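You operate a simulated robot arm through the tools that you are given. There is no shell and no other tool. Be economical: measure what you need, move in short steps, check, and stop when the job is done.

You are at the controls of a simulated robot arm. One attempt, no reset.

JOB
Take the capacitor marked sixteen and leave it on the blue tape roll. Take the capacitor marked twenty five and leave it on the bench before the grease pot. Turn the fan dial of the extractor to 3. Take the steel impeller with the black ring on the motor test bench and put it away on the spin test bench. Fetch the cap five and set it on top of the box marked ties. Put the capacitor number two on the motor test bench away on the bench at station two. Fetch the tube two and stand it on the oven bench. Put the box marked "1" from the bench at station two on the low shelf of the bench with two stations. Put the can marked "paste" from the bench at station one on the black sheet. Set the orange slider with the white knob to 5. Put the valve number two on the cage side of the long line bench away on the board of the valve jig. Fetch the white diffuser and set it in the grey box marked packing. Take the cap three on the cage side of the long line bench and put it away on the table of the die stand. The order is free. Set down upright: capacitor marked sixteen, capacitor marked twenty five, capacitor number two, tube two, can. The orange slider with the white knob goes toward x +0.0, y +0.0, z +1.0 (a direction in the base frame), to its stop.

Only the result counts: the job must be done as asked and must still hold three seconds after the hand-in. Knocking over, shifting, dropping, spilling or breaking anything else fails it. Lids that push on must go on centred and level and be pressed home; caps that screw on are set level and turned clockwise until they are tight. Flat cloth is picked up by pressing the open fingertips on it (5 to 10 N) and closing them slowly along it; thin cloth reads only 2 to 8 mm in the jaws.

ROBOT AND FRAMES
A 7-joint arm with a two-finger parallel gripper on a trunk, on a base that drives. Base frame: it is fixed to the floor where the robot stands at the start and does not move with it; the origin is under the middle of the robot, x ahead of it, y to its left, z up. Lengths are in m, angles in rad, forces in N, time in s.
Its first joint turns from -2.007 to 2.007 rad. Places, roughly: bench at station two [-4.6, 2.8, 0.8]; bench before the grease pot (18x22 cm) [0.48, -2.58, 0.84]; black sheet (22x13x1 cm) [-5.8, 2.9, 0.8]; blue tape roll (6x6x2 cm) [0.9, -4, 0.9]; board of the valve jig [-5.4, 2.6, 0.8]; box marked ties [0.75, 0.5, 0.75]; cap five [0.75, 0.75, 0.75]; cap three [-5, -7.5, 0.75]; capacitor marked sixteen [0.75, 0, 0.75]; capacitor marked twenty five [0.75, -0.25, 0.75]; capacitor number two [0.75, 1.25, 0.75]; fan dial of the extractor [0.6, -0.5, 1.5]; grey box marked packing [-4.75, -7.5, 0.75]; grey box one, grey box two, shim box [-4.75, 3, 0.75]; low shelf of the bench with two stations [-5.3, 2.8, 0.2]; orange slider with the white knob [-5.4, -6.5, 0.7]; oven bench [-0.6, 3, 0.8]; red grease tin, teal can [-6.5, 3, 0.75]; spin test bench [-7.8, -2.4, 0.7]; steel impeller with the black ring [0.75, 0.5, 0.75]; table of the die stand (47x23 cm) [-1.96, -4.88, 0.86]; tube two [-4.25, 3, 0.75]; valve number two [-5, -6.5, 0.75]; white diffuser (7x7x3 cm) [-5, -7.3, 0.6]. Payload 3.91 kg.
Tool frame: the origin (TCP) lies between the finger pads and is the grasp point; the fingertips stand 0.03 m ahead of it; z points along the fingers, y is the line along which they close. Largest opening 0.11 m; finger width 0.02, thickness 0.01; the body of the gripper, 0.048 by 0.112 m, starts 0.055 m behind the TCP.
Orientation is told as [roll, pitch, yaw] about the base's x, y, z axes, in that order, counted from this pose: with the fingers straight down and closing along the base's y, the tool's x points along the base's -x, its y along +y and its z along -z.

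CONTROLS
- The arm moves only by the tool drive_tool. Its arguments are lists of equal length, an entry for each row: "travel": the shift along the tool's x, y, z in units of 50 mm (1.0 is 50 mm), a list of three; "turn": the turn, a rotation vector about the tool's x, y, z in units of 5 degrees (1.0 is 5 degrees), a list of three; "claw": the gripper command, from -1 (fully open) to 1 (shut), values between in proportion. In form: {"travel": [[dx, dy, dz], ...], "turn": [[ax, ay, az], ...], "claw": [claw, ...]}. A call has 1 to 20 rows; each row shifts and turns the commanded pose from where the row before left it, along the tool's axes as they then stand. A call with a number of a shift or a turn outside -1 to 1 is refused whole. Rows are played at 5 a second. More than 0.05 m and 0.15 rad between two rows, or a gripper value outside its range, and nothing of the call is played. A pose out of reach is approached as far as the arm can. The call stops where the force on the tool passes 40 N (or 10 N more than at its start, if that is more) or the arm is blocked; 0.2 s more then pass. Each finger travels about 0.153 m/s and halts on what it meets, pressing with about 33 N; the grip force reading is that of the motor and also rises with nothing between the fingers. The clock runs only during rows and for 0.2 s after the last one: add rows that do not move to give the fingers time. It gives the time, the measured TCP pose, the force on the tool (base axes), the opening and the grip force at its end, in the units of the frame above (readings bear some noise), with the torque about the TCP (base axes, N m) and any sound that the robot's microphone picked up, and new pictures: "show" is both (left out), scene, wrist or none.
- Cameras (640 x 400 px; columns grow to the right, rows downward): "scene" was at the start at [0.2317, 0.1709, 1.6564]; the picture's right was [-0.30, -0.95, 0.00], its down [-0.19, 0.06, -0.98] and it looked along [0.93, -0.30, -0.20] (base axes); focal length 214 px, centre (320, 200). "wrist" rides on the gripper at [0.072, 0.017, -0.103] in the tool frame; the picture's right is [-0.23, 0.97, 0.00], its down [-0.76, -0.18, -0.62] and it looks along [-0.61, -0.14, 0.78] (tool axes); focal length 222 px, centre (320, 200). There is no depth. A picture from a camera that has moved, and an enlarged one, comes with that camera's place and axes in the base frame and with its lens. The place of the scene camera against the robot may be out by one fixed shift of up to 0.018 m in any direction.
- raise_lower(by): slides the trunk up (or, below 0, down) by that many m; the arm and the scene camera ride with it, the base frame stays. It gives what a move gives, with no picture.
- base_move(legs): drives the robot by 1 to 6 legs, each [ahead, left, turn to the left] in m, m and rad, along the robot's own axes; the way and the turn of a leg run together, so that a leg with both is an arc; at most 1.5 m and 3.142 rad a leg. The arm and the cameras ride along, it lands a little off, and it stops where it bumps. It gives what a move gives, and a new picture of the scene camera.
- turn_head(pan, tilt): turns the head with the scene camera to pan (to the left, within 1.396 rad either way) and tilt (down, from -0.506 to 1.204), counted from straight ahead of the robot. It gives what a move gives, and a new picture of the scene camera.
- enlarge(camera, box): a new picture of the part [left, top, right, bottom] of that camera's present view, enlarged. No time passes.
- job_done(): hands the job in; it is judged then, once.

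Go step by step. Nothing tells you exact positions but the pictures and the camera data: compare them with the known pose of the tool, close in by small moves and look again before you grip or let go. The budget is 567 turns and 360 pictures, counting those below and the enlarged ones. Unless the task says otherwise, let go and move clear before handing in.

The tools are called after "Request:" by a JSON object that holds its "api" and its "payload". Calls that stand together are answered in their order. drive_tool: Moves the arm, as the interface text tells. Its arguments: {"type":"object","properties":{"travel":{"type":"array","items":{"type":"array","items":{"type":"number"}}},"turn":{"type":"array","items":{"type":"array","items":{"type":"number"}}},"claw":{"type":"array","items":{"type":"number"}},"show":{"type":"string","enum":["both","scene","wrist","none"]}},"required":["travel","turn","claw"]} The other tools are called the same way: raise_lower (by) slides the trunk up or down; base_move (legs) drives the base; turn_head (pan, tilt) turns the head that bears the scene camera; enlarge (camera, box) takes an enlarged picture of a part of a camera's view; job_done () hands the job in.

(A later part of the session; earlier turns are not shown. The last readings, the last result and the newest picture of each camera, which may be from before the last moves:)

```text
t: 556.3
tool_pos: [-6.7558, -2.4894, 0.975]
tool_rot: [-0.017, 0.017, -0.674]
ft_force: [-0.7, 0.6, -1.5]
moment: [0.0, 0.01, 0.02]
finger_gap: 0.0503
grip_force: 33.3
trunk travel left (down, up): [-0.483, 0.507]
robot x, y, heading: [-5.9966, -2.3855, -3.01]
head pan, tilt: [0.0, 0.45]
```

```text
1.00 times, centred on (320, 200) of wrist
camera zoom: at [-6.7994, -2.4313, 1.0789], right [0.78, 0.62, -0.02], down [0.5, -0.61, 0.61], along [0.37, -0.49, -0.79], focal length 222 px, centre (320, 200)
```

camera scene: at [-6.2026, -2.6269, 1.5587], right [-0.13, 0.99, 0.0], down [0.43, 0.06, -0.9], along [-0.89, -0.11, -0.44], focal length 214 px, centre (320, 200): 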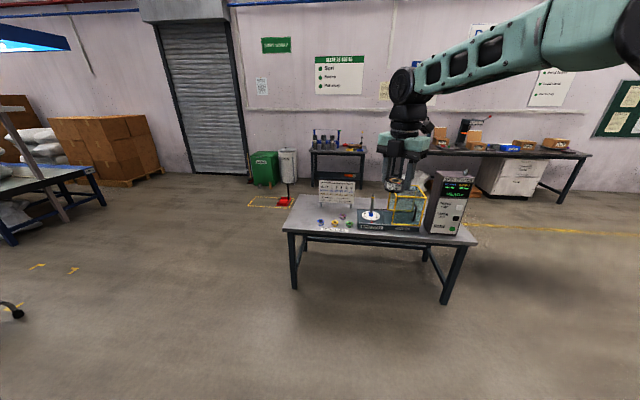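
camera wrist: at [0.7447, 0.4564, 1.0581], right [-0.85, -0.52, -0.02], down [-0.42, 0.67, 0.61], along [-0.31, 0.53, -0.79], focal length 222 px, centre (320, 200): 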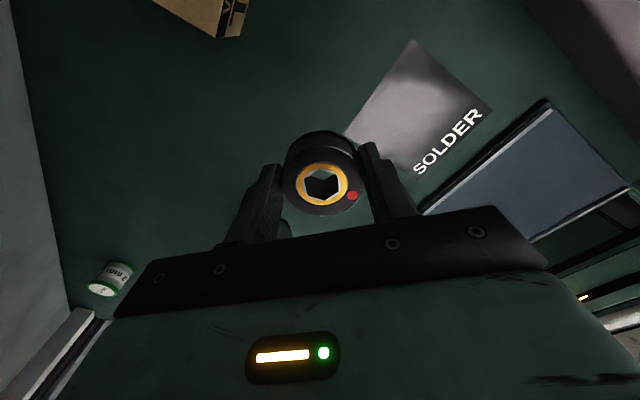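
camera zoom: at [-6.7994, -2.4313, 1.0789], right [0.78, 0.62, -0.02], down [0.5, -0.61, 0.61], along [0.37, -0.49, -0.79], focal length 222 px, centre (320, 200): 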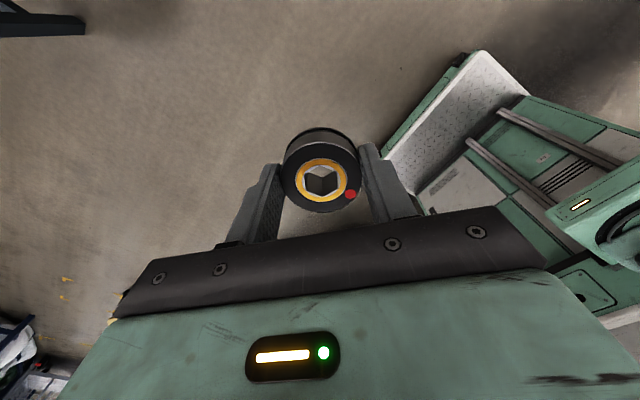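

Request:
{"api": "turn_head", "payload": {"pan": 1.3, "tilt": 0.6}}

```text
t: 557.7
tool_pos: [-6.7549, -2.4895, 0.9758]
tool_rot: [-0.018, 0.016, -0.672]
ft_force: [0.0, 0.5, -2.0]
moment: [0.01, -0.01, 0.02]
finger_gap: 0.0502
grip_force: 33.2
trunk travel left (down, up): [-0.483, 0.507]
robot x, y, heading: [-5.9947, -2.3861, -3.011]
head pan, tilt: [1.3, 0.6]
camera scene: at [-6.124, -2.7024, 1.1652], right [-0.99, 0.14, 0.0], down [0.08, 0.56, -0.83], along [-0.12, -0.82, -0.56], focal length 214 px, centre (320, 200)
```

scene: 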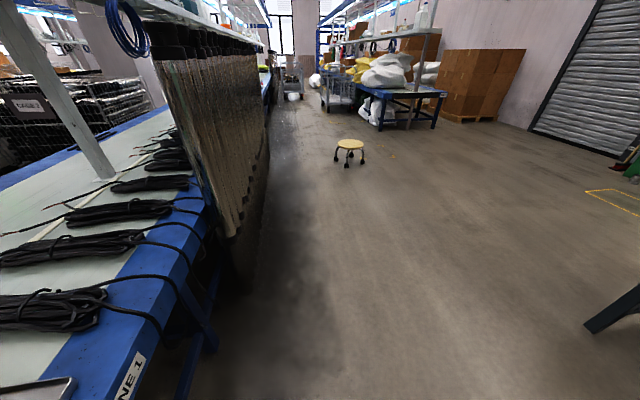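

Request:
{"api": "base_move", "payload": {"legs": [[0.3, -0.1, 0], [0.55, 0, -0.13], [0, 0.25, 0]]}}

Request:
{"api": "enlarge", "payload": {"camera": "wrist", "box": [0, 0, 640, 400]}}

```text
t: 564.0
tool_pos: [-7.6196, -2.6281, 0.9757]
tool_rot: [-0.018, 0.016, -0.792]
ft_force: [0.4, 0.5, -1.0]
moment: [-0.03, 0.03, 0.0]
finger_gap: 0.0501
grip_force: 32.9
trunk travel left (down, up): [-0.483, 0.507]
robot x, y, heading: [-6.8598, -2.6172, -3.134]
head pan, tilt: [1.3, 0.6]
camera scene: at [-7.0189, -2.9145, 1.1652], right [-0.97, 0.26, 0.0], down [0.15, 0.55, -0.83], along [-0.21, -0.8, -0.56], focal length 214 px, centre (320, 200)
```

scene: 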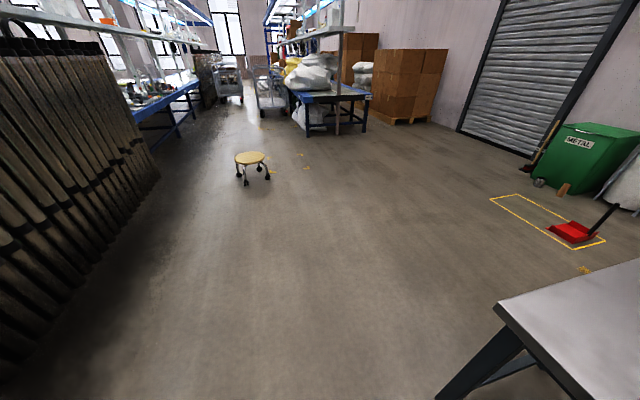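

```text
1.00 times, centred on (320, 200) of wrist
camera zoom: at [-7.658, -2.5652, 1.0788], right [0.85, 0.52, -0.02], down [0.42, -0.67, 0.61], along [0.31, -0.53, -0.79], focal length 222 px, centre (320, 200)
```

zoom: 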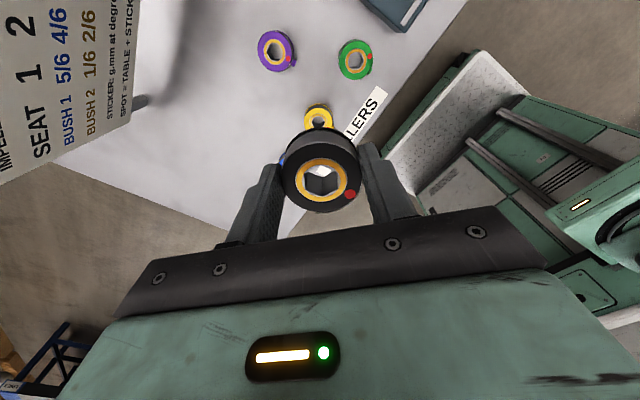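

Request:
{"api": "drive_tool", "payload": {"travel": [[-0.66, -0.65, 0], [-0.66, -0.65, 0], [-0.66, -0.65, 0], [-0.66, -0.65, 0], [-0.66, -0.65, 0], [0, 0, 0.9], [0, 0, 0.9], [0, 0, 0]], "turn": [[0, 0, 0], [0, 0, 0], [0, 0, 0], [0, 0, 0], [0, 0, 0], [0, 0, 0], [0, 0, 0], [0, 0, 0]], "claw": [1, 1, 1, 1, 1, 1, 1, 1], "show": "wrist"}}

```text
t: 565.9
tool_pos: [-7.623, -2.8614, 0.8855]
tool_rot: [-0.019, 0.018, -0.792]
ft_force: [-0.2, -0.1, -1.4]
moment: [0.01, 0.02, 0.02]
finger_gap: 0.0503
grip_force: 32.9
trunk travel left (down, up): [-0.483, 0.507]
robot x, y, heading: [-6.8582, -2.6144, -3.135]
head pan, tilt: [1.3, 0.6]
camera wrist: at [-7.6607, -2.7981, 0.9886], right [0.85, 0.52, -0.02], down [0.42, -0.67, 0.61], along [0.31, -0.53, -0.79], focal length 222 px, centre (320, 200)
```

wrist: 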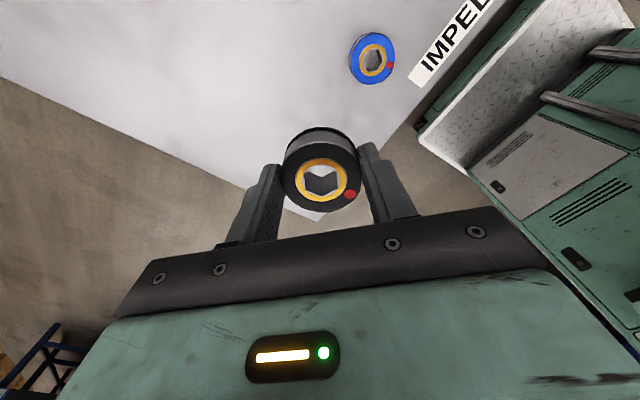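

Request:
{"api": "drive_tool", "payload": {"travel": [[0, 0, 0.9], [0, 0, 0.6], [0, 0, 0.1], [0, 0, 0.1], [0, 0, 0.1], [0, 0, 0.1], [0, 0, 0.1], [0, 0, 0.1], [0, 0, 0.1], [0, 0, 0.1], [0, 0, 0.1]], "turn": [[0, 0, 0], [0, 0, 0], [0, 0, 0], [0, 0, 0], [0, 0, 0], [0, 0, 0], [0, 0, 0], [0, 0, 0], [0, 0, 0], [0, 0, 0], [0, 0, 0]], "claw": [1, 1, 1, 1, 1, 1, 1, 1, 1, 1, 1], "show": "none"}}

```text
t: 568.2
tool_pos: [-7.6242, -2.86, 0.7667]
tool_rot: [-0.017, 0.016, -0.791]
ft_force: [0.6, 0.8, -1.0]
moment: [-0.06, 0.0, 0.0]
finger_gap: 0.0505
grip_force: 33.0
trunk travel left (down, up): [-0.483, 0.507]
robot x, y, heading: [-6.8579, -2.6164, -3.134]
head pan, tilt: [1.3, 0.6]
```

Request:
{"api": "drive_tool", "payload": {"travel": [[0, 0, 0.1], [0, 0, 0.1], [0, 0, 0.1], [0, 0, 0.1], [0, 0, 0.1], [0, 0, 0.1], [0, 0, 0.1], [0, 0, 0.1], [0, 0, 0.1], [0, 0, 0.1], [0, 0, 0.1], [0, 0, 0.1]], "turn": [[0, 0, 0], [0, 0, 0], [0, 0, 0], [0, 0, 0], [0, 0, 0], [0, 0, 0], [0, 0, 0], [0, 0, 0], [0, 0, 0], [0, 0, 0], [0, 0, 0], [0, 0, 0]], "claw": [1, 1, 1, 1, 1, 1, 1, 1, 1, 1, 1, 1], "show": "none"}}

```text
t: 570.9
tool_pos: [-7.6265, -2.8598, 0.7044]
tool_rot: [-0.018, 0.018, -0.79]
ft_force: [-0.2, -0.6, -2.1]
moment: [0.02, 0.01, -0.03]
finger_gap: 0.0501
grip_force: 33.1
trunk travel left (down, up): [-0.483, 0.507]
robot x, y, heading: [-6.8584, -2.6159, -3.13]
head pan, tilt: [1.3, 0.6]
```

Request:
{"api": "enlarge", "payload": {"camera": "wrist", "box": [0, 0, 640, 400]}}

```text
1.00 times, centred on (320, 200) of wrist
camera zoom: at [-7.6637, -2.7964, 0.8087], right [0.85, 0.52, -0.02], down [0.42, -0.67, 0.61], along [0.31, -0.53, -0.79], focal length 222 px, centre (320, 200)
```

zoom: 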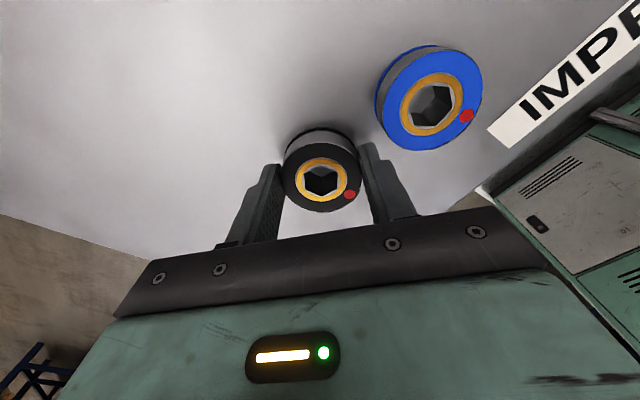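

Request:
{"api": "drive_tool", "payload": {"travel": [[0, 0, -0.3], [-0.29, -0.57, 0], [-0.29, -0.57, 0], [0, 0, 0.3], [0, 0, 0.1], [0, 0, 0.1], [0, 0, 0.1], [0, 0, 0.1], [0, 0, 0.1], [0, 0, 0.1], [0, 0, 0.1], [0, 0, 0.1], [0, 0, 0.1]], "turn": [[0, 0, 0], [0, 0, 0], [0, 0, 0], [0, 0, 0], [0, 0, 0], [0, 0, 0], [0, 0, 0], [0, 0, 0], [0, 0, 0], [0, 0, 0], [0, 0, 0], [0, 0, 0], [0, 0, 0]], "claw": [1, 1, 1, 1, 1, 1, 1, 1, 1, 1, 1, 1, 1], "show": "wrist"}}

```text
t: 572.8
tool_pos: [-7.6479, -2.9205, 0.6908]
tool_rot: [-0.023, 0.017, -0.791]
ft_force: [10.5, 7.3, 17.5]
moment: [0.53, -0.83, 0.04]
finger_gap: 0.0497
grip_force: 32.3
trunk travel left (down, up): [-0.483, 0.507]
robot x, y, heading: [-6.8573, -2.617, -3.134]
head pan, tilt: [1.3, 0.6]
stopped in row 9: the force on the tool passed its limit (the readings are from after the stop); the commanded pose is now the measured one
camera wrist: at [-7.6843, -2.8566, 0.7936], right [0.85, 0.52, -0.03], down [0.43, -0.66, 0.61], along [0.3, -0.53, -0.79], focal length 222 px, centre (320, 200)
```

wrist: 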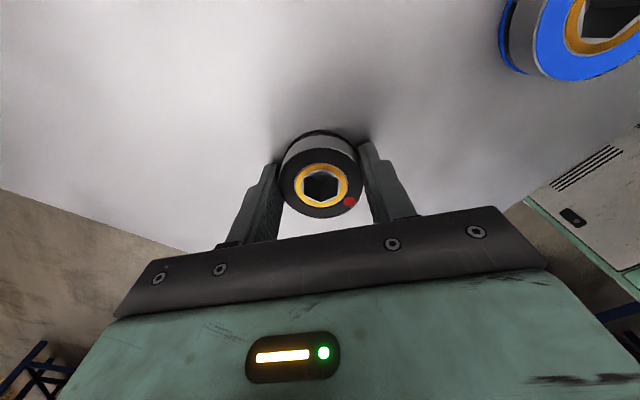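

Contact; release and rise.

Request:
{"api": "drive_tool", "payload": {"travel": [[0, 0, -0.04], [0, 0, 0], [0, 0, 0], [0, 0, -0.5], [0, 0, -1], [0, 0, -1], [0, 0, -1]], "turn": [[0, 0, 0], [0, 0, 0], [0, 0, 0], [0, 0, 0], [0, 0, 0], [0, 0, 0], [0, 0, 0]], "claw": [1, 0, -0.3, -0.3, -0.3, -0.3, -0.3], "show": "wrist"}}

```text
t: 574.4
tool_pos: [-7.6398, -2.9197, 0.8643]
tool_rot: [-0.02, 0.017, -0.794]
ft_force: [0.7, -1.1, 0.1]
moment: [-0.03, 0.02, 0.0]
finger_gap: 0.0715
grip_force: 0.0
trunk travel left (down, up): [-0.483, 0.507]
robot x, y, heading: [-6.8557, -2.6166, -3.133]
head pan, tilt: [1.3, 0.6]
camera wrist: at [-7.6774, -2.8556, 0.968], right [0.85, 0.52, -0.02], down [0.43, -0.67, 0.61], along [0.3, -0.53, -0.79], focal length 222 px, centre (320, 200)
```

wrist: 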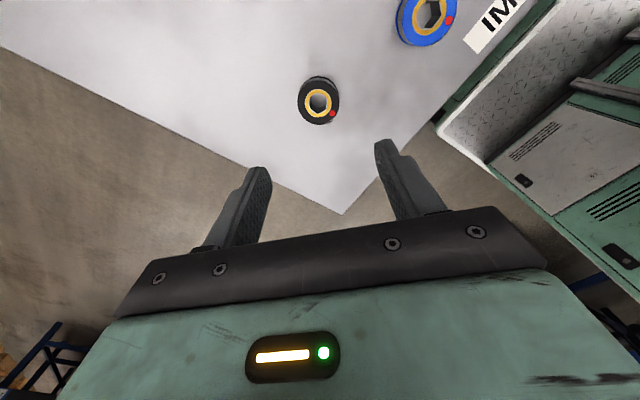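

Impeller is on the spin test bench. Now I reset the hand and go around to look along the long line bench to the south.

Request:
{"api": "drive_tool", "payload": {"travel": [[0, 0, -0.8], [0, 0, 0], [0, 0, 0], [0, 0, 0], [0, 0, 0], [0, 0, 0], [0, 0, 0], [0, 0, 0], [0, 0, 0], [0, 0, 0], [0, 0, 0], [0, 0, 0], [0, 0, 0], [0, 0, 0], [0, 0, 0], [0, 0, 0], [0, 0, 0], [0, 0, 0], [0, 0, 0], [0, 0, 0]], "turn": [[0, 0, 1], [0, 0, 1], [0, 0, 1], [0, 0, 1], [0, 0, 1], [0, 0, 1], [0, 0, 1], [0, 0, 1], [0, 0, 1], [0, 0, 1], [0, 0, 1], [0, 0, 1], [0, 0, 1], [0, 0, 1], [0, 0, 1], [0, 0, 1], [0, 0, 1], [0, 0, 1], [0, 0, 1], [0, 0, 1]], "claw": [-0.3, -0.3, -0.3, -0.3, -0.3, -0.3, -0.3, -0.3, -0.3, -0.3, -0.3, -0.3, -0.3, -0.3, -0.3, -0.3, -0.3, -0.3, -0.3, -0.3], "show": "none"}}

Request:
{"api": "base_move", "payload": {"legs": [[0, -1.0, 0], [-1.5, 0, 0], [-0.3, 0, 0], [0, 0, 1.563]]}}

Request:
{"api": "raise_lower", "payload": {"by": 0.35}}

Request:
{"api": "turn_head", "payload": {"pan": 0.2, "tilt": 0.2}}

```text
t: 578.6
tool_pos: [-7.6378, -2.9174, 0.9037]
tool_rot: [-0.013, -0.026, -2.537]
ft_force: [-0.9, 0.1, 0.1]
moment: [0.02, -0.03, -0.03]
finger_gap: 0.0712
grip_force: 0.0
out of reach, approached as far as the arm can: row 3
trunk travel left (down, up): [-0.483, 0.507]
robot x, y, heading: [-6.8564, -2.6171, -3.134]
head pan, tilt: [1.3, 0.6]
```

```text
t: 581.9
tool_pos: [-7.64, -2.3206, 0.9044]
tool_rot: [0.0, -0.042, -2.525]
ft_force: [3.0, -9.3, 0.2]
moment: [0.22, 0.12, -0.01]
finger_gap: 0.0668
grip_force: 0.0
trunk travel left (down, up): [-0.483, 0.507]
robot x, y, heading: [-6.8601, -2.0147, -3.129]
head pan, tilt: [1.3, 0.6]
stopped in leg 1: the force on the tool passed its limit (the readings are from after the stop); the commanded pose is now the measured one
camera scene: at [-7.0239, -2.3104, 1.1652], right [-0.97, 0.26, 0.0], down [0.15, 0.55, -0.82], along [-0.21, -0.8, -0.57], focal length 214 px, centre (320, 200)
```

scene: 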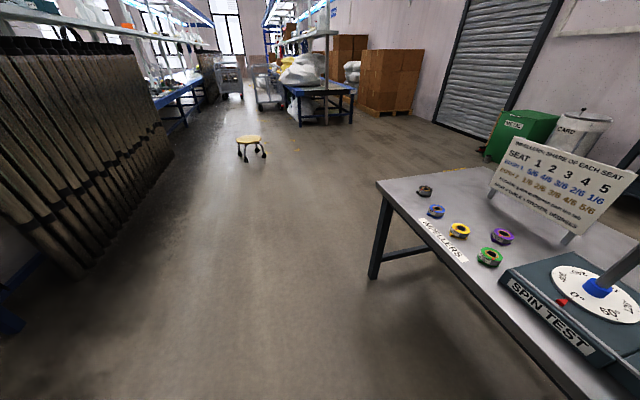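

```text
t: 585.3
tool_pos: [-7.6422, -2.3186, 1.2563]
tool_rot: [-0.003, -0.042, -2.525]
ft_force: [-0.1, -0.8, -1.1]
moment: [0.0, -0.03, -0.03]
finger_gap: 0.0716
grip_force: 0.1
trunk travel left (down, up): [-0.833, 0.157]
robot x, y, heading: [-6.8597, -2.0133, -3.133]
head pan, tilt: [1.3, 0.6]
```

```text
t: 586.7
tool_pos: [-7.6418, -2.3191, 1.2567]
tool_rot: [-0.002, -0.041, -2.526]
ft_force: [-0.7, 0.8, 0.1]
moment: [0.01, -0.01, 0.04]
finger_gap: 0.0716
grip_force: 0.0
trunk travel left (down, up): [-0.833, 0.157]
robot x, y, heading: [-6.8601, -2.0131, -3.134]
head pan, tilt: [0.201, 0.201]
camera scene: at [-7.0923, -2.2438, 1.5519], right [-0.21, 0.98, 0.0], down [0.2, 0.04, -0.98], along [-0.96, -0.2, -0.2], focal length 214 px, centre (320, 200)
```

scene: 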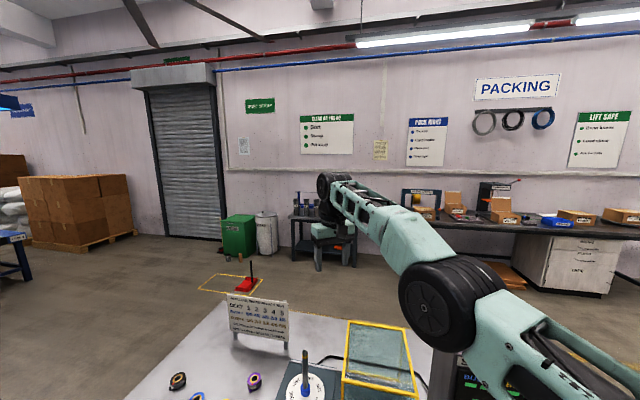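

My gripper bumped the spin tester's guard while I moved sideways; I back away at height and check the bench.

Request:
{"api": "base_move", "payload": {"legs": [[-0.9, 0, 0]]}}

Request:
{"api": "turn_head", "payload": {"pan": 0.1, "tilt": 0.45}}

Request:
{"api": "enlarge", "payload": {"camera": "scene", "box": [120, 140, 440, 340]}}

```text
t: 591.5
tool_pos: [-6.7259, -2.3151, 1.2551]
tool_rot: [-0.001, -0.04, -2.52]
ft_force: [-0.6, 0.4, 0.3]
moment: [0.01, -0.01, 0.01]
finger_gap: 0.0715
grip_force: 0.1
trunk travel left (down, up): [-0.833, 0.157]
robot x, y, heading: [-5.9451, -2.0062, -3.13]
head pan, tilt: [0.201, 0.201]
camera scene: at [-6.1765, -2.2362, 1.5519], right [-0.21, 0.98, 0.0], down [0.19, 0.04, -0.98], along [-0.96, -0.21, -0.2], focal length 214 px, centre (320, 200)
```

scene: 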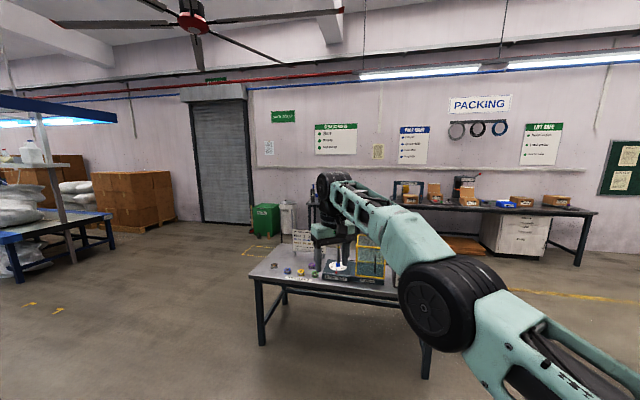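

```text
t: 592.2
tool_pos: [-6.7262, -2.3141, 1.2552]
tool_rot: [-0.003, -0.041, -2.519]
ft_force: [-0.1, 0.6, -0.4]
moment: [-0.01, 0.02, -0.03]
finger_gap: 0.0715
grip_force: 0.2
trunk travel left (down, up): [-0.833, 0.157]
robot x, y, heading: [-5.9486, -2.003, -3.126]
head pan, tilt: [0.099, 0.45]
camera scene: at [-6.1767, -2.2267, 1.5288], right [-0.11, 0.99, 0.0], down [0.43, 0.05, -0.9], along [-0.89, -0.1, -0.43], focal length 214 px, centre (320, 200)
```

scene: 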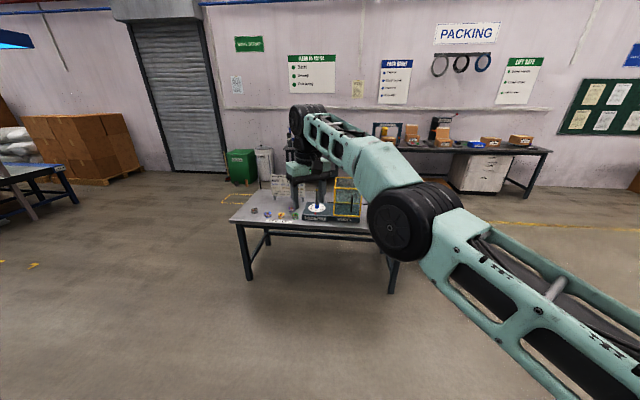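

```text
2.00 times, centred on (280, 240) of scene
camera zoom: at [-6.1767, -2.2267, 1.5288], right [-0.11, 0.99, 0.0], down [0.43, 0.05, -0.9], along [-0.89, -0.1, -0.43], focal length 429 px, centre (400, 120)
```

zoom: 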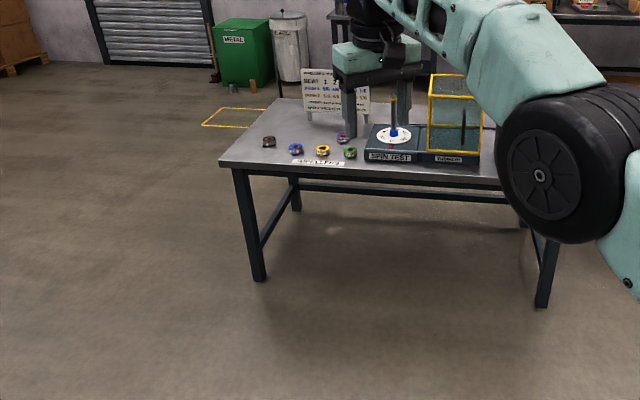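

Request:
{"api": "drive_tool", "payload": {"travel": [[0, 0, 0], [0, 0, 0], [0, 0, 0], [0, 0, 0], [0, 0, 0], [0, 0, 0], [0, 0, 0], [0.7, -0.6, 0], [0.7, -0.6, 0], [0.7, -0.6, 0], [0.7, -0.6, 0], [0.7, -0.6, 0]], "turn": [[0, 0, 1], [0, 0, 1], [0, 0, 1], [0, 0, 1], [0, 0, 1], [0, 0, 1], [0, 0, 0.5], [0, 0, 0], [0, 0, 0], [0, 0, 0], [0, 0, 0], [0, 0, 0]], "claw": [-0.3, -0.3, -0.3, -0.3, -0.3, -0.3, -0.3, -0.3, -0.3, -0.3, -0.3, -0.3], "show": "none"}}

Request:
{"api": "base_move", "payload": {"legs": [[-1.2, -0.5, 0], [0, 0, 1.555]]}}

```text
t: 594.8
tool_pos: [-6.7264, -2.2855, 1.3001]
tool_rot: [0.02, -0.035, -3.088]
ft_force: [0.0, -0.1, -0.3]
moment: [0.0, -0.02, 0.01]
finger_gap: 0.0714
grip_force: 0.2
out of reach, approached as far as the arm can: row 8, 9, 10, 11, 12
trunk travel left (down, up): [-0.833, 0.157]
robot x, y, heading: [-5.9439, -2.0012, -3.126]
head pan, tilt: [0.099, 0.45]
```

```text
t: 605.1
tool_pos: [-4.5129, -2.2686, 1.2983]
tool_rot: [0.021, -0.036, -1.552]
ft_force: [-0.1, -0.4, -0.8]
moment: [0.01, 0.02, -0.03]
finger_gap: 0.0714
grip_force: 0.0
trunk travel left (down, up): [-0.833, 0.157]
robot x, y, heading: [-4.7689, -1.4788, -1.592]
head pan, tilt: [0.099, 0.45]
camera scene: at [-4.5569, -1.7237, 1.5287], right [-1.0, -0.08, 0.0], down [-0.03, 0.43, -0.9], along [0.07, -0.9, -0.44], focal length 214 px, centre (320, 200)
```

scene: 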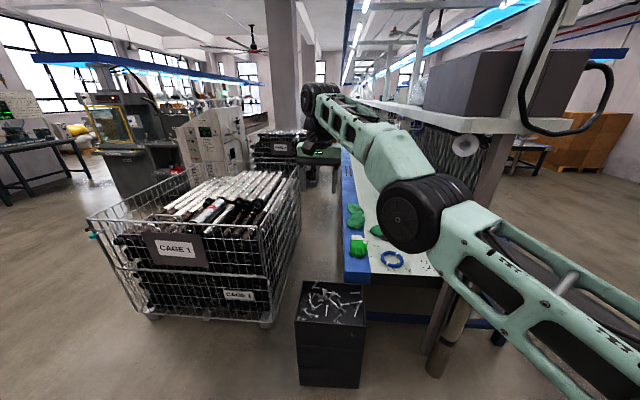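

Request:
{"api": "drive_tool", "payload": {"travel": [[0.6, -0.5, 0.5], [0.6, -0.5, 0.5], [0.6, -0.5, 0.5], [0.6, -0.5, 0], [0.6, -0.5, 0], [0.6, -0.5, 0], [0.6, -0.5, 0], [0.6, -0.5, 0]], "turn": [[0, 0, 0], [0, 0, 0], [0, 0, 0], [0, 0, 0], [0, 0, 0], [0, 0, 0], [0, 0, 0], [0, 0, 0]], "claw": [-0.3, -0.3, -0.3, -0.3, -0.3, -0.3, -0.3, -0.3], "show": "none"}}

Request:
{"api": "base_move", "payload": {"legs": [[0, 1.4, 0], [0, 0.3, 0]]}}

```text
t: 606.9
tool_pos: [-4.5456, -2.2854, 1.3096]
tool_rot: [0.019, -0.034, -1.551]
ft_force: [-0.2, 0.1, 0.6]
moment: [-0.01, 0.01, -0.04]
finger_gap: 0.0713
grip_force: 0.0
out of reach, approached as far as the arm can: row 1, 2, 3, 4, 5, 6, 7, 8
trunk travel left (down, up): [-0.833, 0.157]
robot x, y, heading: [-4.7678, -1.4798, -1.598]
head pan, tilt: [0.099, 0.45]
```

```text
t: 615.6
tool_pos: [-2.8157, -2.3223, 1.3105]
tool_rot: [0.017, -0.034, -1.551]
ft_force: [-0.2, -0.5, 0.4]
moment: [-0.03, -0.02, -0.02]
finger_gap: 0.0712
grip_force: 0.0
trunk travel left (down, up): [-0.833, 0.157]
robot x, y, heading: [-3.0346, -1.52, -1.589]
head pan, tilt: [0.099, 0.45]
camera scene: at [-2.828, -1.761, 1.5287], right [-1.0, -0.08, 0.0], down [-0.03, 0.43, -0.9], along [0.07, -0.9, -0.44], focal length 214 px, centre (320, 200)
```

scene: 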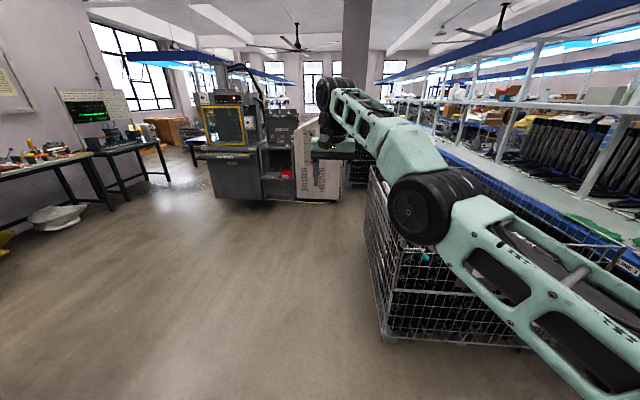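

Request:
{"api": "drive_tool", "payload": {"travel": [[0, 0, 0], [0, 0, 0], [0, 0, 0], [0, 0, 0], [0, 0, 0], [0, 0, 0], [1, 0, 0], [1, 0, 0], [1, 0, 0]], "turn": [[0, 0, -1], [0, 0, -1], [0, 0, -1], [0, 0, -1], [0, 0, -1], [0, 0, -1], [0, 0, 0], [0, 0, 0], [0, 0, 0]], "claw": [-0.3, -0.3, -0.3, -0.3, -0.3, -0.3, -0.3, -0.3, -0.3], "show": "none"}}

```text
t: 617.6
tool_pos: [-2.8272, -2.3065, 1.3555]
tool_rot: [0.0, -0.039, -1.028]
ft_force: [-0.2, -0.6, 1.0]
moment: [0.01, 0.0, 0.01]
finger_gap: 0.0715
grip_force: 0.0
out of reach, approached as far as the arm can: row 7, 8, 9
trunk travel left (down, up): [-0.833, 0.157]
robot x, y, heading: [-3.0345, -1.5197, -1.593]
head pan, tilt: [0.099, 0.45]
```

Request:
{"api": "drive_tool", "payload": {"travel": [[0.5, 0.8, 0], [0.5, 0.8, 0], [0.5, 0.8, 0], [0.5, 0.8, 0], [0.5, -0.8, 0.3], [0.5, -0.8, 0.3], [0.5, -0.8, 0.3], [0.5, -0.8, 0.3], [0.9, 0, 0], [0.9, 0, 0], [0.9, 0, 0]], "turn": [[0, 0, 0], [0, 0, 0], [0, 0, 0], [0, 0, 0], [0, 0, 0], [0, 0, 0], [0, 0, 0], [0, 0, 0], [0, 0, 0], [0, 0, 0], [0, 0, 0]], "claw": [-0.3, -0.3, -0.3, -0.3, -0.3, -0.3, -0.3, -0.3, -0.3, -0.3, -0.3], "show": "scene"}}

```text
t: 620.0
tool_pos: [-2.8169, -2.2757, 1.3971]
tool_rot: [0.001, -0.039, -1.027]
ft_force: [0.7, -0.5, -0.3]
moment: [0.05, -0.01, 0.03]
finger_gap: 0.0716
grip_force: 0.1
out of reach, approached as far as the arm can: row 1, 2, 3, 4, 5, 6, 7, 8, 9, 10, 11
trunk travel left (down, up): [-0.833, 0.157]
robot x, y, heading: [-3.0386, -1.5164, -1.586]
head pan, tilt: [0.099, 0.45]
camera scene: at [-2.8279, -1.7614, 1.5286], right [-1.0, -0.08, 0.0], down [-0.03, 0.43, -0.9], along [0.07, -0.9, -0.44], focal length 214 px, centre (320, 200)
```

scene: 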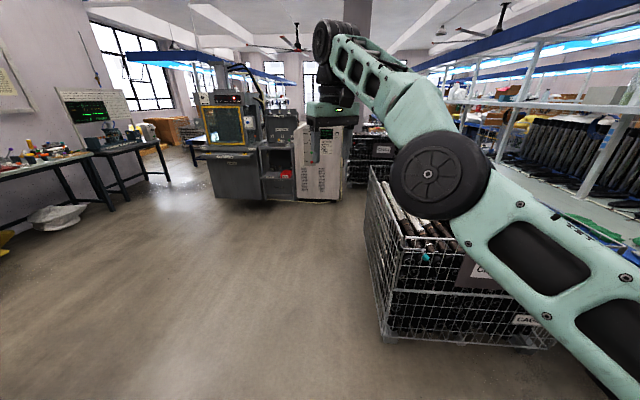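

Request:
{"api": "drive_tool", "payload": {"travel": [[-0.98, -0.15, 0], [-0.98, -0.15, 0], [-0.98, -0.15, 0], [-0.98, -0.15, 0], [-0.98, -0.15, 0], [-0.98, -0.15, 0], [-0.98, -0.15, 0], [-0.98, -0.15, 0], [-0.98, -0.15, 0], [-0.98, -0.15, 0], [-0.98, -0.15, 0], [-0.98, -0.15, 0]], "turn": [[0, 0, 0], [0, 0, 0], [0, 0, 0], [0, 0, 0], [0, 0, 0], [0, 0, 0], [0, 0, 0], [0, 0, 0], [0, 0, 0], [0, 0, 0], [0, 0, 0], [0, 0, 0]], "claw": [-0.3, -0.3, -0.3, -0.3, -0.3, -0.3, -0.3, -0.3, -0.3, -0.3, -0.3, -0.3], "show": "none"}}

```text
t: 622.6
tool_pos: [-2.846, -2.3481, 1.2966]
tool_rot: [0.0, -0.039, -1.029]
ft_force: [-0.4, -0.3, -0.3]
moment: [-0.04, -0.03, 0.01]
finger_gap: 0.0718
grip_force: 0.0
out of reach, approached as far as the arm can: row 1, 2, 3, 4, 5, 6, 7, 8, 9, 10, 11, 12
trunk travel left (down, up): [-0.833, 0.157]
robot x, y, heading: [-3.0368, -1.5179, -1.59]
head pan, tilt: [0.099, 0.45]
```

Request:
{"api": "drive_tool", "payload": {"travel": [[-0.95, 0, 0], [-0.95, 0, 0], [-0.95, 0, 0], [-0.95, 0, 0], [-0.95, 0, 0], [-0.95, 0, 0], [-0.95, 0, 0], [-0.95, 0, 0], [0, 0, -0.85], [0, 0, -0.85], [0, 0, -0.85], [0, 0, -0.85]], "turn": [[0, 0, 0], [0, 0, 0], [0, 0, 0], [0, 0, 0], [0, 0, 0], [0, 0, 0], [0, 0, 0], [0, 0, 0], [0, 0, 0], [0, 0, 0], [0, 0, 0], [0, 0, 0]], "claw": [-0.3, -0.3, -0.3, -0.3, -0.3, -0.3, -0.3, -0.3, -0.3, -0.3, -0.3, -0.3], "show": "none"}}

```text
t: 625.2
tool_pos: [-2.8684, -2.31, 1.3896]
tool_rot: [0.001, -0.039, -1.026]
ft_force: [0.4, 0.1, -1.5]
moment: [0.02, -0.01, 0.0]
finger_gap: 0.0714
grip_force: 0.1
out of reach, approached as far as the arm can: row 1, 2, 3, 4, 5, 6, 7, 8, 9, 10, 11, 12
trunk travel left (down, up): [-0.833, 0.157]
robot x, y, heading: [-3.0349, -1.5174, -1.588]
head pan, tilt: [0.099, 0.45]
```

Request:
{"api": "base_move", "payload": {"legs": [[0.02, 0, 0]]}}

Request:
{"api": "drive_tool", "payload": {"travel": [[0, 0, -0.5], [0, 0, -0.5], [0, 0, -0.5], [0, 0, -0.5], [0, 0, -0.5], [0, 0, -0.5], [0, 0, -0.5], [0, 0, -0.5]], "turn": [[0, -1, 0], [0, -1, 0], [0, -1, 0], [0, -1, 0], [0, -1, 0], [0, -1, 0], [0, -1, 0], [0, -1, 0]], "claw": [-0.3, -0.3, -0.3, -0.3, -0.3, -0.3, -0.3, -0.3], "show": "none"}}

```text
t: 626.0
tool_pos: [-2.8691, -2.3288, 1.3895]
tool_rot: [0.0, -0.038, -1.027]
ft_force: [0.4, 0.3, -0.1]
moment: [0.0, -0.01, 0.01]
finger_gap: 0.0716
grip_force: 0.1
trunk travel left (down, up): [-0.833, 0.157]
robot x, y, heading: [-3.0339, -1.5355, -1.592]
head pan, tilt: [0.099, 0.45]
camera scene: at [-2.8284, -1.7807, 1.5288], right [-1.0, -0.08, 0.0], down [-0.03, 0.43, -0.9], along [0.07, -0.9, -0.44], focal length 214 px, centre (320, 200)
```

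scene: 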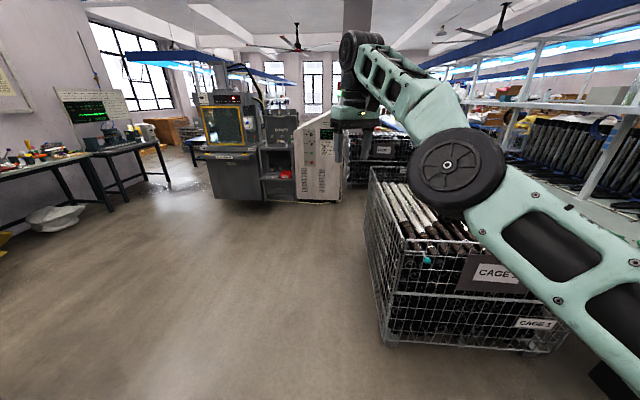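

```text
t: 627.8
tool_pos: [-2.876, -2.3268, 1.6239]
tool_rot: [-0.001, -0.733, -1.026]
ft_force: [-1.3, 0.0, -0.6]
moment: [-0.01, -0.02, 0.0]
finger_gap: 0.0715
grip_force: 0.1
out of reach, approached as far as the arm can: row 1, 2, 3, 4, 5, 6, 7, 8
trunk travel left (down, up): [-0.833, 0.157]
robot x, y, heading: [-3.0383, -1.5354, -1.593]
head pan, tilt: [0.099, 0.45]
```

Request:
{"api": "drive_tool", "payload": {"travel": [[1, 0, 0], [1, 0, 0], [1, 0, 0], [1, 0, 0], [1, 0, 0], [1, 0, 0]], "turn": [[0, 0, 0], [0, 0, 0], [0, 0, 0], [0, 0, 0], [0, 0, 0], [0, 0, 0]], "claw": [-0.3, -0.3, -0.3, -0.3, -0.3, -0.3], "show": "scene"}}

```text
t: 629.2
tool_pos: [-2.8862, -2.3249, 1.6277]
tool_rot: [0.0, -0.734, -1.028]
ft_force: [0.1, 0.3, 0.1]
moment: [-0.01, -0.01, 0.01]
finger_gap: 0.0712
grip_force: 0.0
out of reach, approached as far as the arm can: row 1, 2, 3, 4, 5, 6
trunk travel left (down, up): [-0.833, 0.157]
robot x, y, heading: [-3.039, -1.5377, -1.596]
head pan, tilt: [0.099, 0.45]
camera scene: at [-2.8283, -1.7808, 1.5287], right [-1.0, -0.08, 0.0], down [-0.03, 0.43, -0.9], along [0.07, -0.9, -0.44], focal length 214 px, centre (320, 200)
```

scene: 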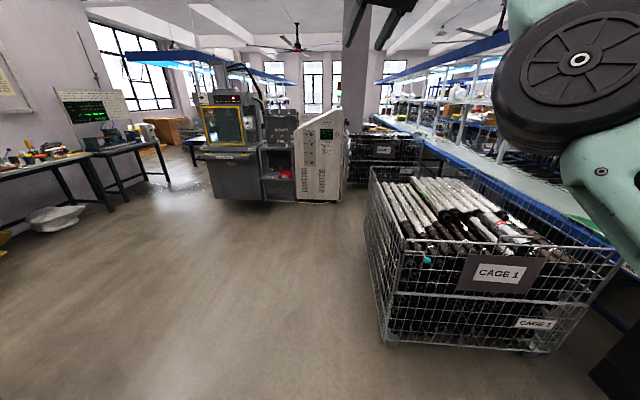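

Request:
{"api": "drive_tool", "payload": {"travel": [[0, 0, 0], [0, 0, 0], [0, 0, 0], [0, 0, 0], [0, 0, 0], [0, 0, 0], [0, 0, 0], [0, 0, 0], [0, 0, 0]], "turn": [[0, 1, 0], [0, 1, 0], [0, 1, 0], [0, 1, 0], [0, 1, 0], [0, 1, 0], [0, 1, 0], [0, 1, 0], [0, 0.4, 0]], "claw": [-0.3, -0.3, -0.3, -0.3, -0.3, -0.3, -0.3, -0.3, -0.3], "show": "none"}}

```text
t: 631.2
tool_pos: [-2.9457, -2.2657, 1.5581]
tool_rot: [0.0, -0.175, -1.025]
ft_force: [-0.1, 0.7, 0.0]
moment: [-0.04, 0.02, -0.01]
finger_gap: 0.0717
grip_force: 0.1
out of reach, approached as far as the arm can: row 1, 2, 3, 4, 5, 6, 7, 8, 9
trunk travel left (down, up): [-0.833, 0.157]
robot x, y, heading: [-3.0413, -1.5389, -1.595]
head pan, tilt: [0.099, 0.45]
```

Request:
{"api": "drive_tool", "payload": {"travel": [[0, 0, 0], [0, 0, 0], [0, 0, 0], [0, 0, 0], [0, 0, 0], [0, 0, 0]], "turn": [[0, 0.4, 0], [0, 0, 0], [0, 0, 0], [0, 0, 0], [0, 0, 0], [0, 0, 0]], "claw": [-0.3, -0.3, -0.3, -0.3, -0.3, -0.3], "show": "none"}}

```text
t: 632.6
tool_pos: [-2.946, -2.2671, 1.5591]
tool_rot: [-0.001, -0.179, -1.026]
ft_force: [0.0, -0.5, -0.6]
moment: [0.02, 0.0, 0.02]
finger_gap: 0.0714
grip_force: 0.1
trunk travel left (down, up): [-0.833, 0.157]
robot x, y, heading: [-3.0368, -1.537, -1.59]
head pan, tilt: [0.099, 0.45]
```

Request:
{"api": "drive_tool", "payload": {"travel": [[0.6, 0, 0.5], [0.6, 0, 0.5], [0.6, 0, 0.5], [0.6, 0, 0.5]], "turn": [[0, 0.5, 0.7], [0, 0.5, 0.7], [0, 0.5, 0.7], [0, 0.5, 0.7]], "claw": [-0.3, -0.3, -0.3, -0.3], "show": "scene"}}

```text
t: 633.6
tool_pos: [-2.9928, -2.1662, 1.4466]
tool_rot: [0.015, 0.034, -1.27]
ft_force: [0.1, -0.4, 0.1]
moment: [0.02, 0.0, 0.04]
finger_gap: 0.0713
grip_force: 0.0
trunk travel left (down, up): [-0.833, 0.157]
robot x, y, heading: [-3.0381, -1.536, -1.59]
head pan, tilt: [0.099, 0.45]
camera scene: at [-2.8283, -1.7811, 1.5287], right [-1.0, -0.08, 0.0], down [-0.03, 0.43, -0.9], along [0.07, -0.9, -0.44], focal length 214 px, centre (320, 200)
```

scene: 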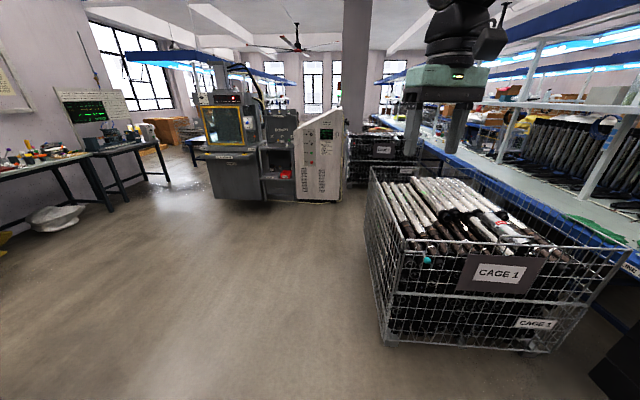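

Request:
{"api": "drive_tool", "payload": {"travel": [[0.7, 0, 0.4], [0.7, 0, 0.4], [0, 0, 0], [0, 0, 0]], "turn": [[0, -0.2, 0.95], [0, -0.2, 0.95], [0, 0, 0.95], [0, 0, 0.9]], "claw": [-0.3, -0.3, -0.3, -0.3], "show": "none"}}

Request:
{"api": "base_move", "payload": {"legs": [[0, 1.4, 0.02], [0, 0.9, 0], [1.5, 0, 0], [0.5, 0, 0]]}}

Request:
{"api": "turn_head", "payload": {"pan": -0.5, "tilt": 0.2}}

```text
t: 634.6
tool_pos: [-3.0102, -2.0976, 1.4095]
tool_rot: [0.011, 0.004, -1.599]
ft_force: [0.3, 0.5, 0.6]
moment: [0.01, -0.01, 0.01]
finger_gap: 0.0714
grip_force: 0.1
trunk travel left (down, up): [-0.833, 0.157]
robot x, y, heading: [-3.034, -1.5404, -1.592]
head pan, tilt: [0.099, 0.45]
```

```text
t: 637.7
tool_pos: [-2.5712, -2.104, 1.4106]
tool_rot: [0.013, 0.003, -1.569]
ft_force: [0.3, -0.6, -0.9]
moment: [0.02, -0.02, 0.03]
finger_gap: 0.0712
grip_force: 0.1
trunk travel left (down, up): [-0.833, 0.157]
robot x, y, heading: [-2.6154, -1.5445, -1.572]
head pan, tilt: [0.099, 0.45]
stopped in leg 1: the robot was blocked; the commanded pose is now the measured one
camera scene: at [-2.3996, -1.7848, 1.5288], right [-1.0, -0.1, 0.0], down [-0.04, 0.43, -0.9], along [0.09, -0.9, -0.44], focal length 214 px, centre (320, 200)
```

scene: 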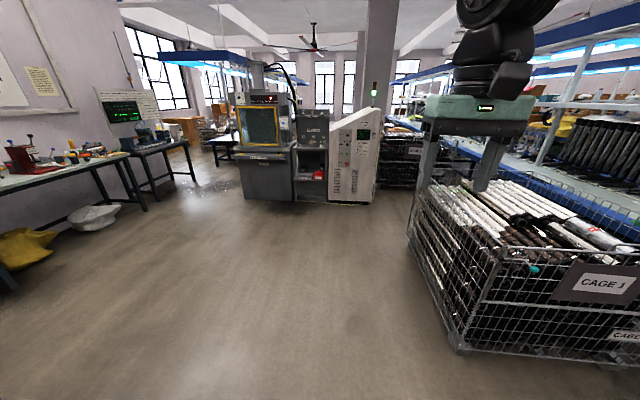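

```text
t: 638.7
tool_pos: [-2.5731, -2.1042, 1.4111]
tool_rot: [0.012, 0.004, -1.569]
ft_force: [-0.4, -0.1, 0.6]
moment: [0.01, 0.0, -0.01]
finger_gap: 0.0718
grip_force: 0.1
trunk travel left (down, up): [-0.833, 0.157]
robot x, y, heading: [-2.6142, -1.5474, -1.573]
head pan, tilt: [-0.499, 0.201]
camera scene: at [-2.453, -1.775, 1.5519], right [-0.88, 0.48, 0.0], down [0.1, 0.18, -0.98], along [-0.47, -0.86, -0.2], focal length 214 px, centre (320, 200)
```

scene: 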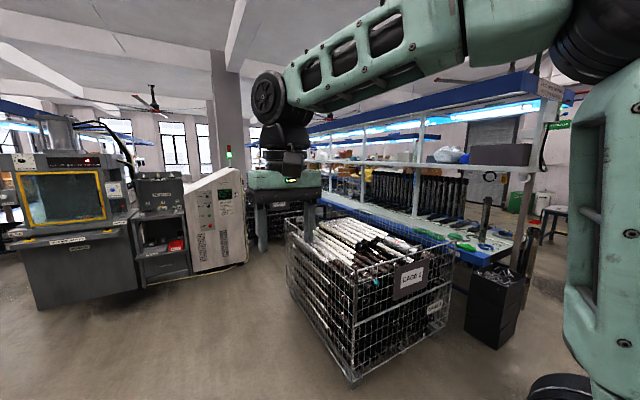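

Request:
{"api": "base_move", "payload": {"legs": [[1.4, -0.08, 0], [0, 1.3, 0], [0, 0.95, 0]]}}

Request:
{"api": "turn_head", "payload": {"pan": 0.0, "tilt": 0.25}}

```text
t: 656.5
tool_pos: [-0.3996, -3.5395, 1.4097]
tool_rot: [0.01, 0.004, -1.594]
ft_force: [0.1, -0.7, -0.1]
moment: [0.0, 0.02, 0.0]
finger_gap: 0.0714
grip_force: 0.2
trunk travel left (down, up): [-0.833, 0.157]
robot x, y, heading: [-0.4232, -2.9823, -1.6]
head pan, tilt: [-0.499, 0.201]
camera scene: at [-0.2718, -3.2134, 1.552], right [-0.87, 0.5, 0.0], down [0.1, 0.17, -0.98], along [-0.49, -0.85, -0.2], focal length 214 px, centre (320, 200)
```

scene: 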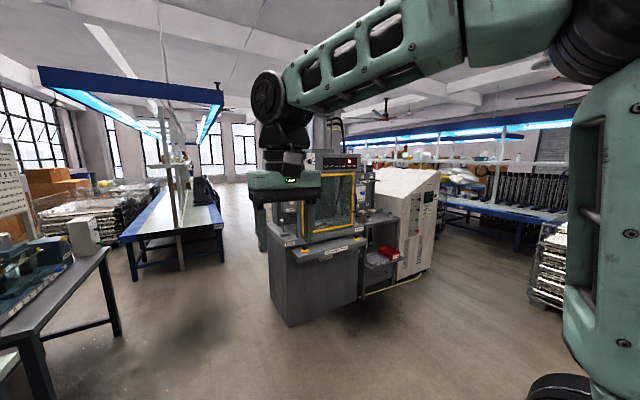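

```text
t: 657.4
tool_pos: [-0.3989, -3.5397, 1.4105]
tool_rot: [0.012, 0.002, -1.595]
ft_force: [-0.8, -0.6, 0.1]
moment: [0.01, 0.02, 0.03]
finger_gap: 0.0717
grip_force: 0.0
trunk travel left (down, up): [-0.833, 0.157]
robot x, y, heading: [-0.4216, -2.9807, -1.596]
head pan, tilt: [0.0, 0.25]
camera scene: at [-0.2275, -3.2261, 1.5474], right [-1.0, 0.03, 0.0], down [0.01, 0.25, -0.97], along [-0.03, -0.97, -0.25], focal length 214 px, centre (320, 200)
```

scene: 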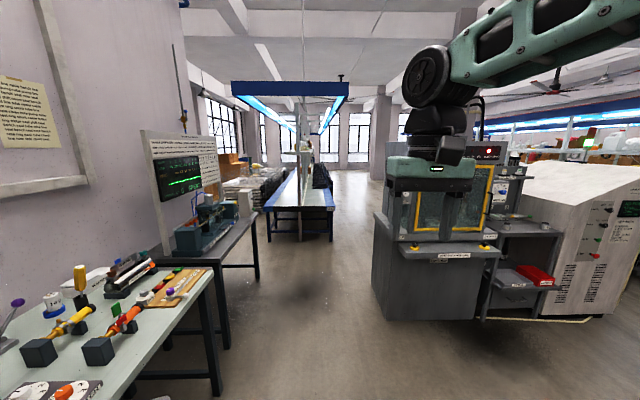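

Request:
{"api": "base_move", "payload": {"legs": [[0, 0.2, 0.025], [1.4, 0, 0], [1.2, 0, 0]]}}

Request:
{"api": "turn_head", "payload": {"pan": -1.0, "tilt": 0.2}}

```text
t: 671.1
tool_pos: [-0.1999, -6.1077, 1.4092]
tool_rot: [0.01, 0.004, -1.567]
ft_force: [0.0, 0.3, -0.4]
moment: [0.0, 0.02, -0.01]
finger_gap: 0.0717
grip_force: 0.0
trunk travel left (down, up): [-0.833, 0.157]
robot x, y, heading: [-0.2465, -5.5492, -1.57]
head pan, tilt: [0.0, 0.25]
camera scene: at [-0.0383, -5.7892, 1.5474], right [-1.0, 0.0, 0.0], down [0.0, 0.25, -0.97], along [0.0, -0.97, -0.25], focal length 214 px, centre (320, 200)
```

scene: 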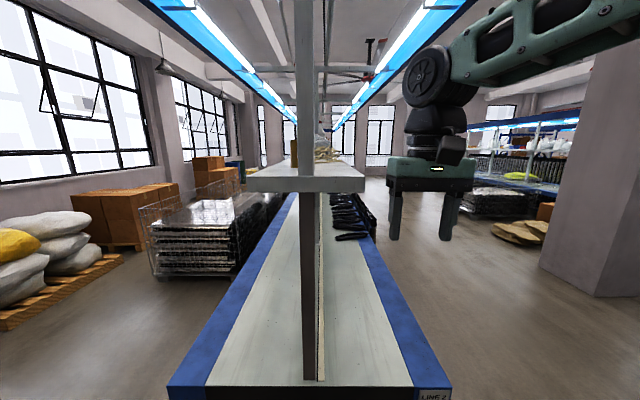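

```text
t: 672.4
tool_pos: [-0.1998, -6.1069, 1.4095]
tool_rot: [0.011, 0.003, -1.566]
ft_force: [-0.6, -0.5, -0.8]
moment: [-0.01, -0.03, 0.05]
finger_gap: 0.0715
grip_force: 0.0
trunk travel left (down, up): [-0.833, 0.157]
robot x, y, heading: [-0.2487, -5.5498, -1.571]
head pan, tilt: [-1.0, 0.201]
camera scene: at [-0.1168, -5.7464, 1.552], right [-0.54, 0.84, 0.0], down [0.17, 0.11, -0.98], along [-0.82, -0.53, -0.2], focal length 214 px, centre (320, 200)
```

scene: 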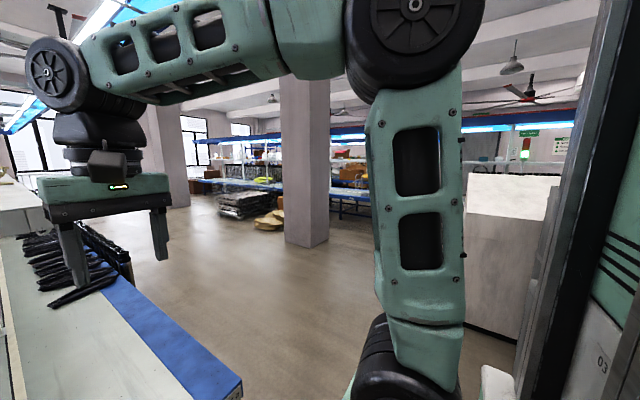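

Request:
{"api": "base_move", "payload": {"legs": [[0.18, 0, 0], [0, 0, -1.571], [0.9, 0.15, 0]]}}

Request:
{"api": "turn_head", "payload": {"pan": 0.2, "tilt": 0.3}}

```text
t: 682.0
tool_pos: [-1.6849, -5.967, 1.41]
tool_rot: [0.01, 0.003, -3.102]
ft_force: [0.1, 0.1, -0.7]
moment: [0.0, -0.01, -0.01]
finger_gap: 0.0716
grip_force: 0.1
trunk travel left (down, up): [-0.833, 0.157]
robot x, y, heading: [-1.1248, -5.902, -3.105]
head pan, tilt: [-1.0, 0.201]
camera scene: at [-1.3144, -6.0422, 1.552], right [0.82, 0.57, 0.0], down [0.11, -0.16, -0.98], along [-0.56, 0.8, -0.2], focal length 214 px, centre (320, 200)
```

scene: 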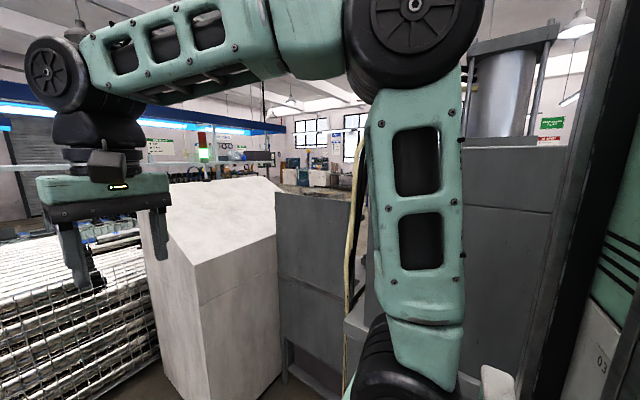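

```text
t: 683.4
tool_pos: [-1.6853, -5.9663, 1.4102]
tool_rot: [0.012, 0.003, -3.102]
ft_force: [0.1, -0.9, 0.3]
moment: [-0.02, -0.01, 0.01]
finger_gap: 0.0713
grip_force: 0.1
trunk travel left (down, up): [-0.833, 0.157]
robot x, y, heading: [-1.128, -5.9024, -3.103]
head pan, tilt: [0.201, 0.3]
camera scene: at [-1.352, -6.1407, 1.5427], right [-0.24, 0.97, 0.0], down [0.29, 0.07, -0.96], along [-0.93, -0.22, -0.3], focal length 214 px, centre (320, 200)
```

scene: 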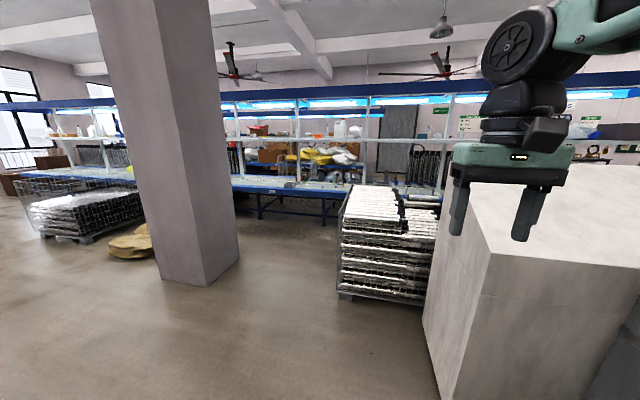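

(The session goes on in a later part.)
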